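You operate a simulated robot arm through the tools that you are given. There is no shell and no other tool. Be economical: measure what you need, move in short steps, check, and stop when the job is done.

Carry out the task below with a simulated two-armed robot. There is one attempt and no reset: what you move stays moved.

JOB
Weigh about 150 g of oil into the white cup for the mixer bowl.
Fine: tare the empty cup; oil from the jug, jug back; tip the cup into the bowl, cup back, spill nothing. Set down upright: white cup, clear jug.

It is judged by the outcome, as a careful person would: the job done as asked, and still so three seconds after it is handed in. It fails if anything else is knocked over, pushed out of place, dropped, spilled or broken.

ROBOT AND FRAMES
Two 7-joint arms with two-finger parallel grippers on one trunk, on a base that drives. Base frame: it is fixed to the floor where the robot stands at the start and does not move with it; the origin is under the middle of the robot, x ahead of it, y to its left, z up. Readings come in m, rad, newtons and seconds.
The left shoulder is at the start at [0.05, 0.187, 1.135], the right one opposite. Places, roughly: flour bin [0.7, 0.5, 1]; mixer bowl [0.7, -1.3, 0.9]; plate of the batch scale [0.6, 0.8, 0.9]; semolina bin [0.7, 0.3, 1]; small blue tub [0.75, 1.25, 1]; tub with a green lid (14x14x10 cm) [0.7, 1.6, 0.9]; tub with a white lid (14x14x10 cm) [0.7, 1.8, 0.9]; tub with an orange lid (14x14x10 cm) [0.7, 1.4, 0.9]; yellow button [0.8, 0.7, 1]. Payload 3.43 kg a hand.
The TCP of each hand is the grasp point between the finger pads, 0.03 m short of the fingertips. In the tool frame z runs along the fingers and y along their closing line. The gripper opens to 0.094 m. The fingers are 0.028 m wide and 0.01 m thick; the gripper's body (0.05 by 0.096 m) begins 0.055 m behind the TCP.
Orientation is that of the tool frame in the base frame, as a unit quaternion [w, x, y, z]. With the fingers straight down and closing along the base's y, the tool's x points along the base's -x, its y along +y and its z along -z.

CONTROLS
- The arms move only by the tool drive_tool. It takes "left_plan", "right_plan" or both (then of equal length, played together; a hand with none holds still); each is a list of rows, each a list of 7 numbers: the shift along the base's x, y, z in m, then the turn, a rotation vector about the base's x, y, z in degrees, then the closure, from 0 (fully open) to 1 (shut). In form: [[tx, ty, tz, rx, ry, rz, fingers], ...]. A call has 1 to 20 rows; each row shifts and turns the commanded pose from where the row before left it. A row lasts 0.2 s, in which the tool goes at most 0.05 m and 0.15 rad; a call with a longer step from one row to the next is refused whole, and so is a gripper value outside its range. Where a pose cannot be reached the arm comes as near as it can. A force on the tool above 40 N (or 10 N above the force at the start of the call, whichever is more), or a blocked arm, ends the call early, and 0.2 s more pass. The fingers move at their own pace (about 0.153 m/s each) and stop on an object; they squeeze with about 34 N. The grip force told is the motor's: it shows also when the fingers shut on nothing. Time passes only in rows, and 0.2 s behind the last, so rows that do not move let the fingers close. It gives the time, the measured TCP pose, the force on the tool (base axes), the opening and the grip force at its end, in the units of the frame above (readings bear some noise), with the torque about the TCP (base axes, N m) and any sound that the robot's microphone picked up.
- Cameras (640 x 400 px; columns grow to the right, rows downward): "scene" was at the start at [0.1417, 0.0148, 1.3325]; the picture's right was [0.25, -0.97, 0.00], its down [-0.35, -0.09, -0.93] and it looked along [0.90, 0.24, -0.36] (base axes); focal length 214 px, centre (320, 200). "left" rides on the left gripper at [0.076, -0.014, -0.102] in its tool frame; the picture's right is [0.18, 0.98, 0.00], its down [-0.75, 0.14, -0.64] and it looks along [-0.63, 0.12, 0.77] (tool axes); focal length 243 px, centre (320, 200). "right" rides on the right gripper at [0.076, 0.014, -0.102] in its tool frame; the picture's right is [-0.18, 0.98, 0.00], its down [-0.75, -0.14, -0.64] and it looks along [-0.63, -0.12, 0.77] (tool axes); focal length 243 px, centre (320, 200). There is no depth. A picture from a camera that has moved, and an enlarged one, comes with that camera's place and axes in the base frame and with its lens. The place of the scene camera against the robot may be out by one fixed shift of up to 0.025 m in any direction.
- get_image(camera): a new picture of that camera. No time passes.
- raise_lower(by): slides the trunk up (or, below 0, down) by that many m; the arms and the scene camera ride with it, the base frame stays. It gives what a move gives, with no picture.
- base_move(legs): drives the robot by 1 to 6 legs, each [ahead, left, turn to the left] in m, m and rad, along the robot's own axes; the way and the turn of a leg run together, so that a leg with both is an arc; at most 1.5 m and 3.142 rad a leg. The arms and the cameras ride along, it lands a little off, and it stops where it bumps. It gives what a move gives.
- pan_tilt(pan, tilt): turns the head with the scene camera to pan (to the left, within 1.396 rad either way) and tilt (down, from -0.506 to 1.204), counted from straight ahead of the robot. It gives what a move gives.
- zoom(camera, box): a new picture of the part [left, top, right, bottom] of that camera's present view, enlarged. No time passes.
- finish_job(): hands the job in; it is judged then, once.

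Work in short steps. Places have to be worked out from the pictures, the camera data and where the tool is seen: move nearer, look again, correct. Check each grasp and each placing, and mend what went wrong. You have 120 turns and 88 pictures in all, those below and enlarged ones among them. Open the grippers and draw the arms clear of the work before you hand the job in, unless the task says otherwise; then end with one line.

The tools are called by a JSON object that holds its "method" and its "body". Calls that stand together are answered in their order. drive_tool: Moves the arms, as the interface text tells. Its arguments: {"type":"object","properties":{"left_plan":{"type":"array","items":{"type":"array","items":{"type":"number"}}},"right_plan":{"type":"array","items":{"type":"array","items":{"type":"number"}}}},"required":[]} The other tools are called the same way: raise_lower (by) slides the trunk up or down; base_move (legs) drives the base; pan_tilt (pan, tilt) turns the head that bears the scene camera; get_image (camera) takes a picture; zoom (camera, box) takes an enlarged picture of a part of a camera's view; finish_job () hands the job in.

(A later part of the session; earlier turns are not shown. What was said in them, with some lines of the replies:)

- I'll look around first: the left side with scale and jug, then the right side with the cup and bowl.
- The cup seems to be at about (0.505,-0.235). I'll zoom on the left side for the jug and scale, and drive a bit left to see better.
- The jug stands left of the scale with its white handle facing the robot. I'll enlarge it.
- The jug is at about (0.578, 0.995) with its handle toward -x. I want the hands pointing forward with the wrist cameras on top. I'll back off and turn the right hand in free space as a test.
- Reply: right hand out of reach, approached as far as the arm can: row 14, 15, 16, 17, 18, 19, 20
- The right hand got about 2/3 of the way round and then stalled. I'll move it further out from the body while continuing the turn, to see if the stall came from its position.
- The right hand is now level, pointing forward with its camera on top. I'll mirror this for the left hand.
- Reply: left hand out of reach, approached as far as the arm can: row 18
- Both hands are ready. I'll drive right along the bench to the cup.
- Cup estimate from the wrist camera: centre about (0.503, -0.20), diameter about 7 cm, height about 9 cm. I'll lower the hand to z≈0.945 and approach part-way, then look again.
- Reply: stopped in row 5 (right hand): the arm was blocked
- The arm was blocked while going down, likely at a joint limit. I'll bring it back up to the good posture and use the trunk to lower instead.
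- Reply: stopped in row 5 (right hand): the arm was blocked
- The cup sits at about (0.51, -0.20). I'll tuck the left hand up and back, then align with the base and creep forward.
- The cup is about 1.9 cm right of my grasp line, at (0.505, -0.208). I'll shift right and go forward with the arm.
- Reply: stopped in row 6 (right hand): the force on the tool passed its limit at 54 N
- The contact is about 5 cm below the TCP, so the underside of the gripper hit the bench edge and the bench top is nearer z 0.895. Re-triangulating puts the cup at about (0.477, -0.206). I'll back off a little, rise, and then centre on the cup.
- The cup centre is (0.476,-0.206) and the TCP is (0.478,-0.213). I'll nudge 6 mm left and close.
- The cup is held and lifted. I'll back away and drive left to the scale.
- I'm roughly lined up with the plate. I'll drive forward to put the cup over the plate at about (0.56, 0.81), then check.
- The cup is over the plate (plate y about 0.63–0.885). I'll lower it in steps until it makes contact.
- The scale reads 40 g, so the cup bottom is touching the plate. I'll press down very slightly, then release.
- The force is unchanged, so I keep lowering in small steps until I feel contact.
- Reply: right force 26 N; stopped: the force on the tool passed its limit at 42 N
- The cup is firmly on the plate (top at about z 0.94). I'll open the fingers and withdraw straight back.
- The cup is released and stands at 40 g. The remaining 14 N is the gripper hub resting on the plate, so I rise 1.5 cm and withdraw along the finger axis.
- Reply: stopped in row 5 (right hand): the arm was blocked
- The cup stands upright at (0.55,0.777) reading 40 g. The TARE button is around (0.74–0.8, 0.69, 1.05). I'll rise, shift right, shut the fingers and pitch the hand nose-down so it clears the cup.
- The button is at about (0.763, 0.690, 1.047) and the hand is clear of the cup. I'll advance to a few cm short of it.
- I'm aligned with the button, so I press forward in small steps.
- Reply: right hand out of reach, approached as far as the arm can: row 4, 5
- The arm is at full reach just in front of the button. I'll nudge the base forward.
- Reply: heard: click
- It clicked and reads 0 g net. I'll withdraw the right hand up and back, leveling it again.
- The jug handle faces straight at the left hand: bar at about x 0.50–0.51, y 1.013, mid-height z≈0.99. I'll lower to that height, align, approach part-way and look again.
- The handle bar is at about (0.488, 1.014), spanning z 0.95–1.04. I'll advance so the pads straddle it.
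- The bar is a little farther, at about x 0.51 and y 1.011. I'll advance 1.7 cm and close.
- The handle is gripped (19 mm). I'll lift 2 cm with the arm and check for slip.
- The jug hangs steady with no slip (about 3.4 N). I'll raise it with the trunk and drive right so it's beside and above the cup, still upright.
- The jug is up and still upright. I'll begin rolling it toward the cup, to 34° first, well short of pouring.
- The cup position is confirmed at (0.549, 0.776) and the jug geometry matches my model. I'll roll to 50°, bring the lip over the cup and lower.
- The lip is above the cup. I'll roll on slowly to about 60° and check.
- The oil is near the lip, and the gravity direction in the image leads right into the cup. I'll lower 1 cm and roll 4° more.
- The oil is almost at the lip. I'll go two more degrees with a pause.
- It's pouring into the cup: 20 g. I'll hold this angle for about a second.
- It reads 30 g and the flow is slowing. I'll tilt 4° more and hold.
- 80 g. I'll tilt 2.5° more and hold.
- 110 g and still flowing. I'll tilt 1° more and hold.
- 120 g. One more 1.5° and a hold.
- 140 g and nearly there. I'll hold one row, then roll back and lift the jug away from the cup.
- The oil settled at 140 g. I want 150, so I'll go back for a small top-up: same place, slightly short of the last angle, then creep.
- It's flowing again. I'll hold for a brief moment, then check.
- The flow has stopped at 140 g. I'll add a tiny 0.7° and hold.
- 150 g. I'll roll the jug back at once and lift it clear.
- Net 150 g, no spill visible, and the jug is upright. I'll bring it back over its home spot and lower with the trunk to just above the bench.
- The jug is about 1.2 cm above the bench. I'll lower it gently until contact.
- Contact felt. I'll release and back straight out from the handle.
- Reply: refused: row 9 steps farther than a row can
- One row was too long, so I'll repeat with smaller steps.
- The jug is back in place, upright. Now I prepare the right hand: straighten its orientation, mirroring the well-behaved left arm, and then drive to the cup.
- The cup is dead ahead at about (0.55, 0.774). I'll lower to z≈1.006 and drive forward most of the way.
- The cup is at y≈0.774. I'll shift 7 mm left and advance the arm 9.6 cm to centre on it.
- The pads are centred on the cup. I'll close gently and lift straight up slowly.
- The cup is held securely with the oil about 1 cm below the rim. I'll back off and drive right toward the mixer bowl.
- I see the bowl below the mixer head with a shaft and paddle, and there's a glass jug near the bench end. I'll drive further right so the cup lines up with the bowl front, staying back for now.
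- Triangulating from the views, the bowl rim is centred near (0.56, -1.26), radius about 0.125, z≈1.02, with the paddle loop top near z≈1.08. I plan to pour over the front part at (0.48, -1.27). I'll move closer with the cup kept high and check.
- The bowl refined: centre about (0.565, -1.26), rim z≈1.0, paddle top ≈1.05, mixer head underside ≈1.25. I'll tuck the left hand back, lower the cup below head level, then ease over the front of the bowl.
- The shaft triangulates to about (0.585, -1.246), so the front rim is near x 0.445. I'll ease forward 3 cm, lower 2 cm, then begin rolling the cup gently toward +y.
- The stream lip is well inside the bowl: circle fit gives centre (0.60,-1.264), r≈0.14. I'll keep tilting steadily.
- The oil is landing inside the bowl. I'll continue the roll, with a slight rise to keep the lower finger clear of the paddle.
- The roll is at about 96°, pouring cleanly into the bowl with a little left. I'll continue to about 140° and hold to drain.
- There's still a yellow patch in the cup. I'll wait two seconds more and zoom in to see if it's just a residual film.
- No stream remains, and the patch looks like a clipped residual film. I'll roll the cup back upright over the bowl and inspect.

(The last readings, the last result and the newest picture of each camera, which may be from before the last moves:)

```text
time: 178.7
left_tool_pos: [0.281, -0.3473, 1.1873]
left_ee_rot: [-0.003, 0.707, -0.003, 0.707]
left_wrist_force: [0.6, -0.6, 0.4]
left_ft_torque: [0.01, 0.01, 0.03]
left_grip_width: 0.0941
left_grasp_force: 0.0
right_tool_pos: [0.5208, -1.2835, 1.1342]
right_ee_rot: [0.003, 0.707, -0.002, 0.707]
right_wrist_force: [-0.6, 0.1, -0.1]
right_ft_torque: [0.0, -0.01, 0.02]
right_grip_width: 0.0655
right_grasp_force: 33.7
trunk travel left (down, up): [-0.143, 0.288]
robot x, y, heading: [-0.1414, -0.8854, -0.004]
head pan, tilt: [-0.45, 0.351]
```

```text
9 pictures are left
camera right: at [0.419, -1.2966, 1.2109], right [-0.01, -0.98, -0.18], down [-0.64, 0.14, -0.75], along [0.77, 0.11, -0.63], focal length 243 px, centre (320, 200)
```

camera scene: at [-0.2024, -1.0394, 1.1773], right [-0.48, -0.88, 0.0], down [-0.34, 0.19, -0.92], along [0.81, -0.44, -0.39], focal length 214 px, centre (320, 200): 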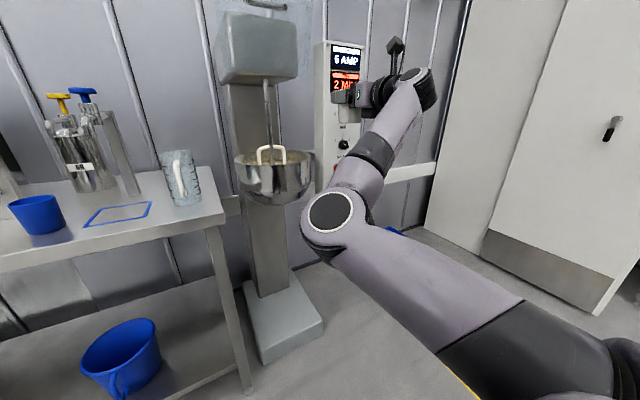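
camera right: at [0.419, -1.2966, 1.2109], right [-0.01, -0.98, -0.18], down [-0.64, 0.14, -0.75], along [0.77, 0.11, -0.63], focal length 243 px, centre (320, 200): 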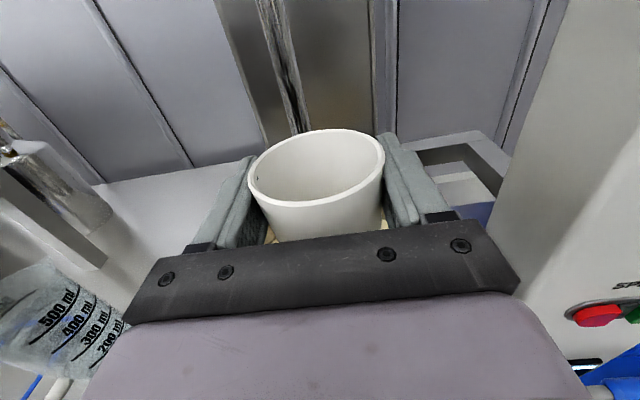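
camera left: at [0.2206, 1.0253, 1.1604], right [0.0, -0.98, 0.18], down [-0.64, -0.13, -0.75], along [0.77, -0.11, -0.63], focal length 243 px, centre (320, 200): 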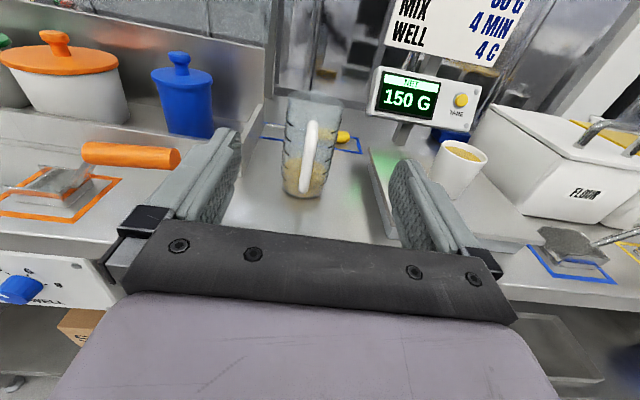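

The cup is empty and clean. I'll back away from the mixer and drive left to the cup's home spot.

{"method": "base_move", "body": {"legs": [[-0.2, 0, 0], [0, 1.07, 0.004]]}}

{"method": "raise_lower", "body": {"by": -0.12}}

{"method": "get_image", "body": {"camera": "right"}}

```text
time: 189.8
left_tool_pos: [0.1006, 0.7363, 1.1865]
left_ee_rot: [0.003, 0.707, -0.008, 0.707]
left_wrist_force: [0.3, 0.0, -0.7]
left_ft_torque: [0.01, -0.01, -0.02]
left_grip_width: 0.0939
left_grasp_force: 0.0
right_tool_pos: [0.3241, -0.2023, 1.1335]
right_ee_rot: [0.01, 0.707, -0.007, 0.707]
right_wrist_force: [-0.1, 0.8, -0.7]
right_ft_torque: [-0.01, 0.0, -0.01]
right_grip_width: 0.0657
right_grasp_force: 34.0
trunk travel left (down, up): [-0.143, 0.288]
robot x, y, heading: [-0.3316, 0.2069, -0.019]
head pan, tilt: [-0.45, 0.351]
```

```text
time: 191.3
left_tool_pos: [0.0998, 0.7365, 1.0682]
left_ee_rot: [0.002, 0.707, -0.009, 0.707]
left_wrist_force: [-0.7, 0.0, 0.3]
left_ft_torque: [0.0, 0.0, 0.0]
left_grip_width: 0.0942
left_grasp_force: 0.0
right_tool_pos: [0.3227, -0.203, 1.0149]
right_ee_rot: [0.01, 0.707, -0.008, 0.707]
right_wrist_force: [0.9, -0.3, -1.0]
right_ft_torque: [-0.02, 0.02, 0.02]
right_grip_width: 0.0655
right_grasp_force: 34.4
trunk travel left (down, up): [-0.023, 0.408]
robot x, y, heading: [-0.331, 0.2059, -0.019]
head pan, tilt: [-0.45, 0.351]
```

```text
8 pictures are left
camera right: at [0.2214, -0.2147, 1.0911], right [-0.02, -0.98, -0.18], down [-0.64, 0.15, -0.75], along [0.77, 0.1, -0.63], focal length 243 px, centre (320, 200)
```

right: 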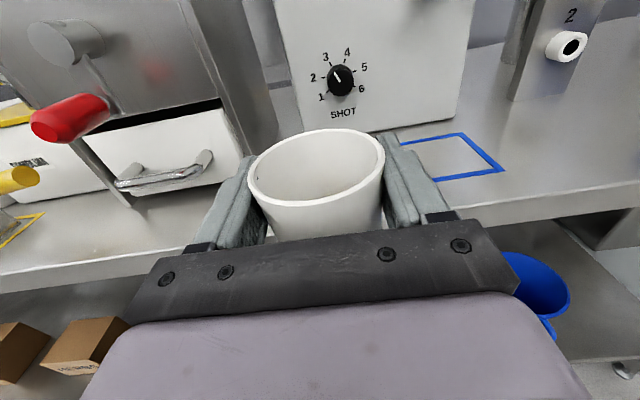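

I'm lined up with the home spot. I'll straighten and drive forward.

{"method": "base_move", "body": {"legs": [[0.15, -0.018, 0.019]]}}

```text
time: 192.7
left_tool_pos: [0.2389, 0.7241, 1.0669]
left_ee_rot: [-0.003, 0.707, -0.003, 0.707]
left_wrist_force: [-0.1, 0.3, 0.2]
left_ft_torque: [0.01, 0.0, -0.02]
left_grip_width: 0.094
left_grasp_force: 0.1
right_tool_pos: [0.4802, -0.2115, 1.0145]
right_ee_rot: [0.004, 0.707, -0.002, 0.707]
right_wrist_force: [-0.3, -0.9, 0.0]
right_ft_torque: [0.0, 0.01, 0.04]
right_grip_width: 0.0659
right_grasp_force: 33.5
trunk travel left (down, up): [-0.023, 0.408]
robot x, y, heading: [-0.1813, 0.1865, -0.0]
head pan, tilt: [-0.45, 0.351]
```

The cup is right above its home at (0.480, -0.2115). I'll lower it until it touches.

{"method": "drive_tool", "body": {"right_plan": [[-0.003, 0, -0.02, 0, 0, 0, 1], [0, 0, -0.02, 0, 0, 0, 1], [0, 0, -0.01, 0, 0, 0, 1], [0, 0, -0.003, 0, 0, 0, 1], [0, 0, 0, 0, 0, 0, 1]]}}

{"method": "get_image", "body": {"camera": "right"}}

```text
time: 193.8
left_tool_pos: [0.2397, 0.7243, 1.0677]
left_ee_rot: [-0.002, 0.707, -0.003, 0.707]
left_wrist_force: [0.7, -0.7, 0.4]
left_ft_torque: [0.0, 0.04, -0.01]
left_grip_width: 0.0941
left_grasp_force: 0.1
right_tool_pos: [0.4757, -0.2085, 0.9605]
right_ee_rot: [0.005, 0.707, -0.002, 0.707]
right_wrist_force: [-0.2, -0.7, -0.8]
right_ft_torque: [0.03, 0.0, 0.01]
right_grip_width: 0.0654
right_grasp_force: 34.1
trunk travel left (down, up): [-0.023, 0.408]
robot x, y, heading: [-0.1823, 0.1912, 0.005]
head pan, tilt: [-0.45, 0.351]
```

```text
7 pictures are left
camera right: at [0.374, -0.2233, 1.0379], right [-0.01, -0.98, -0.18], down [-0.64, 0.14, -0.75], along [0.77, 0.11, -0.63], focal length 243 px, centre (320, 200)
```

right: 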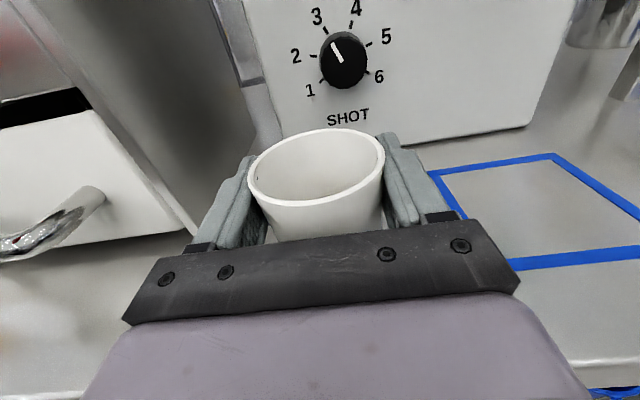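

No contact yet at z 0.9605. I'll continue down in 2 mm steps.

{"method": "drive_tool", "body": {"right_plan": [[0, 0, -0.002, 0, 0, 0, 1], [0, 0, -0.002, 0, 0, 0, 1], [0, 0, 0, 0, 0, 0, 1]]}}

```text
time: 194.7
left_tool_pos: [0.2392, 0.7262, 1.0674]
left_ee_rot: [-0.003, 0.707, -0.003, 0.707]
left_wrist_force: [0.5, 0.2, -0.1]
left_ft_torque: [0.02, 0.02, -0.02]
left_grip_width: 0.0942
left_grasp_force: 0.0
right_tool_pos: [0.4744, -0.2094, 0.9592]
right_ee_rot: [0.005, 0.705, 0.0, 0.709]
right_wrist_force: [2.7, -1.0, 6.7]
right_ft_torque: [0.09, -0.07, -0.02]
right_grip_width: 0.0656
right_grasp_force: 33.7
trunk travel left (down, up): [-0.023, 0.408]
robot x, y, heading: [-0.1858, 0.1866, -0.005]
head pan, tilt: [-0.45, 0.351]
```

Contact directly under the TCP, so the cup is on the bench. I'll open and withdraw straight back.

{"method": "drive_tool", "body": {"right_plan": [[0, 0, 0, 0, 0, 0, 0.2], [0, 0, 0.002, 0, 0, 0, 0], [0, 0, 0.001, 0, 0, 0, 0], [0, 0, 0, 0, 0, 0, 0], [-0.03, 0, 0, 0, 0, 0, 0], [-0.03, 0, 0, 0, 0, 0, 0], [-0.03, 0, 0, 0, 0, 0, 0], [0, 0, 0, 0, 0, 0, 0]]}}

{"method": "base_move", "body": {"legs": [[-0.15, 0, 0]]}}

{"method": "get_image", "body": {"camera": "right"}}

```text
time: 196.4
left_tool_pos: [0.2399, 0.7246, 1.0672]
left_ee_rot: [-0.003, 0.707, -0.004, 0.707]
left_wrist_force: [-0.6, 0.0, 0.2]
left_ft_torque: [-0.01, -0.02, -0.03]
left_grip_width: 0.094
left_grasp_force: 0.1
right_tool_pos: [0.3852, -0.2093, 0.9609]
right_ee_rot: [0.005, 0.707, -0.001, 0.707]
right_wrist_force: [0.5, 0.0, -0.3]
right_ft_torque: [-0.02, 0.02, 0.0]
right_grip_width: 0.094
right_grasp_force: 0.1
trunk travel left (down, up): [-0.023, 0.408]
robot x, y, heading: [-0.1829, 0.1863, -0.006]
head pan, tilt: [-0.45, 0.351]
```

```text
time: 197.8
left_tool_pos: [0.0941, 0.7263, 1.0665]
left_ee_rot: [-0.004, 0.707, -0.003, 0.707]
left_wrist_force: [-0.5, 0.5, -0.6]
left_ft_torque: [0.02, -0.04, 0.03]
left_grip_width: 0.0942
left_grasp_force: 0.1
right_tool_pos: [0.2437, -0.2085, 0.9612]
right_ee_rot: [0.003, 0.707, 0.0, 0.707]
right_wrist_force: [-0.1, 0.1, -0.2]
right_ft_torque: [-0.03, -0.02, -0.05]
right_grip_width: 0.094
right_grasp_force: 0.0
trunk travel left (down, up): [-0.023, 0.408]
robot x, y, heading: [-0.3238, 0.1885, -0.001]
head pan, tilt: [-0.45, 0.351]
```

```text
6 pictures are left
camera right: at [0.1416, -0.2217, 1.0378], right [0.0, -0.98, -0.18], down [-0.64, 0.14, -0.75], along [0.77, 0.11, -0.63], focal length 243 px, centre (320, 200)
```

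right: 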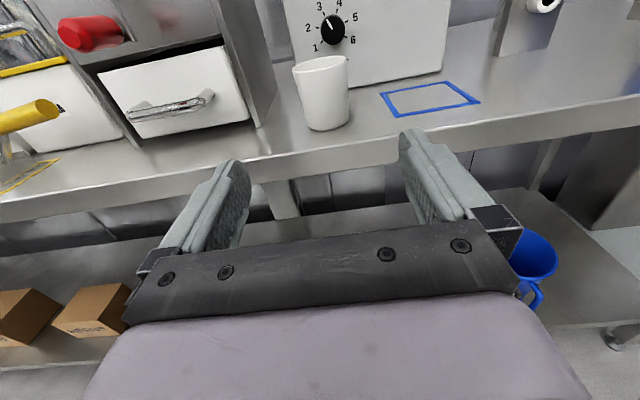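

The cup stands upright back at its place and both hands are empty and clear. One last scene look at the jug and scale side before handing in.

{"method": "pan_tilt", "body": {"pan": 0.6, "tilt": 0.3}}

{"method": "get_image", "body": {"camera": "scene"}}

```text
time: 199.1
left_tool_pos: [0.0934, 0.727, 1.0676]
left_ee_rot: [-0.005, 0.707, -0.002, 0.707]
left_wrist_force: [0.5, -0.7, -0.4]
left_ft_torque: [0.0, -0.02, 0.04]
left_grip_width: 0.0941
left_grasp_force: 0.1
right_tool_pos: [0.2429, -0.2081, 0.9619]
right_ee_rot: [0.002, 0.707, 0.0, 0.707]
right_wrist_force: [-0.7, -0.9, -0.5]
right_ft_torque: [-0.01, -0.03, 0.0]
right_grip_width: 0.0938
right_grasp_force: 0.1
trunk travel left (down, up): [-0.023, 0.408]
robot x, y, heading: [-0.3262, 0.1874, 0.002]
head pan, tilt: [0.6, 0.3]
```

```text
5 pictures are left
camera scene: at [-0.1967, 0.2318, 1.0116], right [0.57, -0.82, 0.0], down [-0.24, -0.17, -0.96], along [0.79, 0.54, -0.3], focal length 214 px, centre (320, 200)
```

scene: 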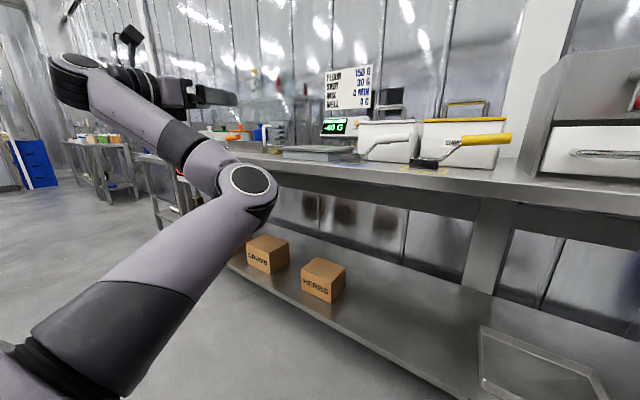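

Everything is in order: the scale shows -40 g with the cup removed, the jug and other items are undisturbed, and both hands are clear. I'm handing in.

{"method": "finish_job", "body": {}}

```text
The job is handed in.
```

The scale read 150 g net of oil in the tared white cup. I tipped it into the mixer bowl and set both the cup and the clear jug back upright in their places. I saw no spills.
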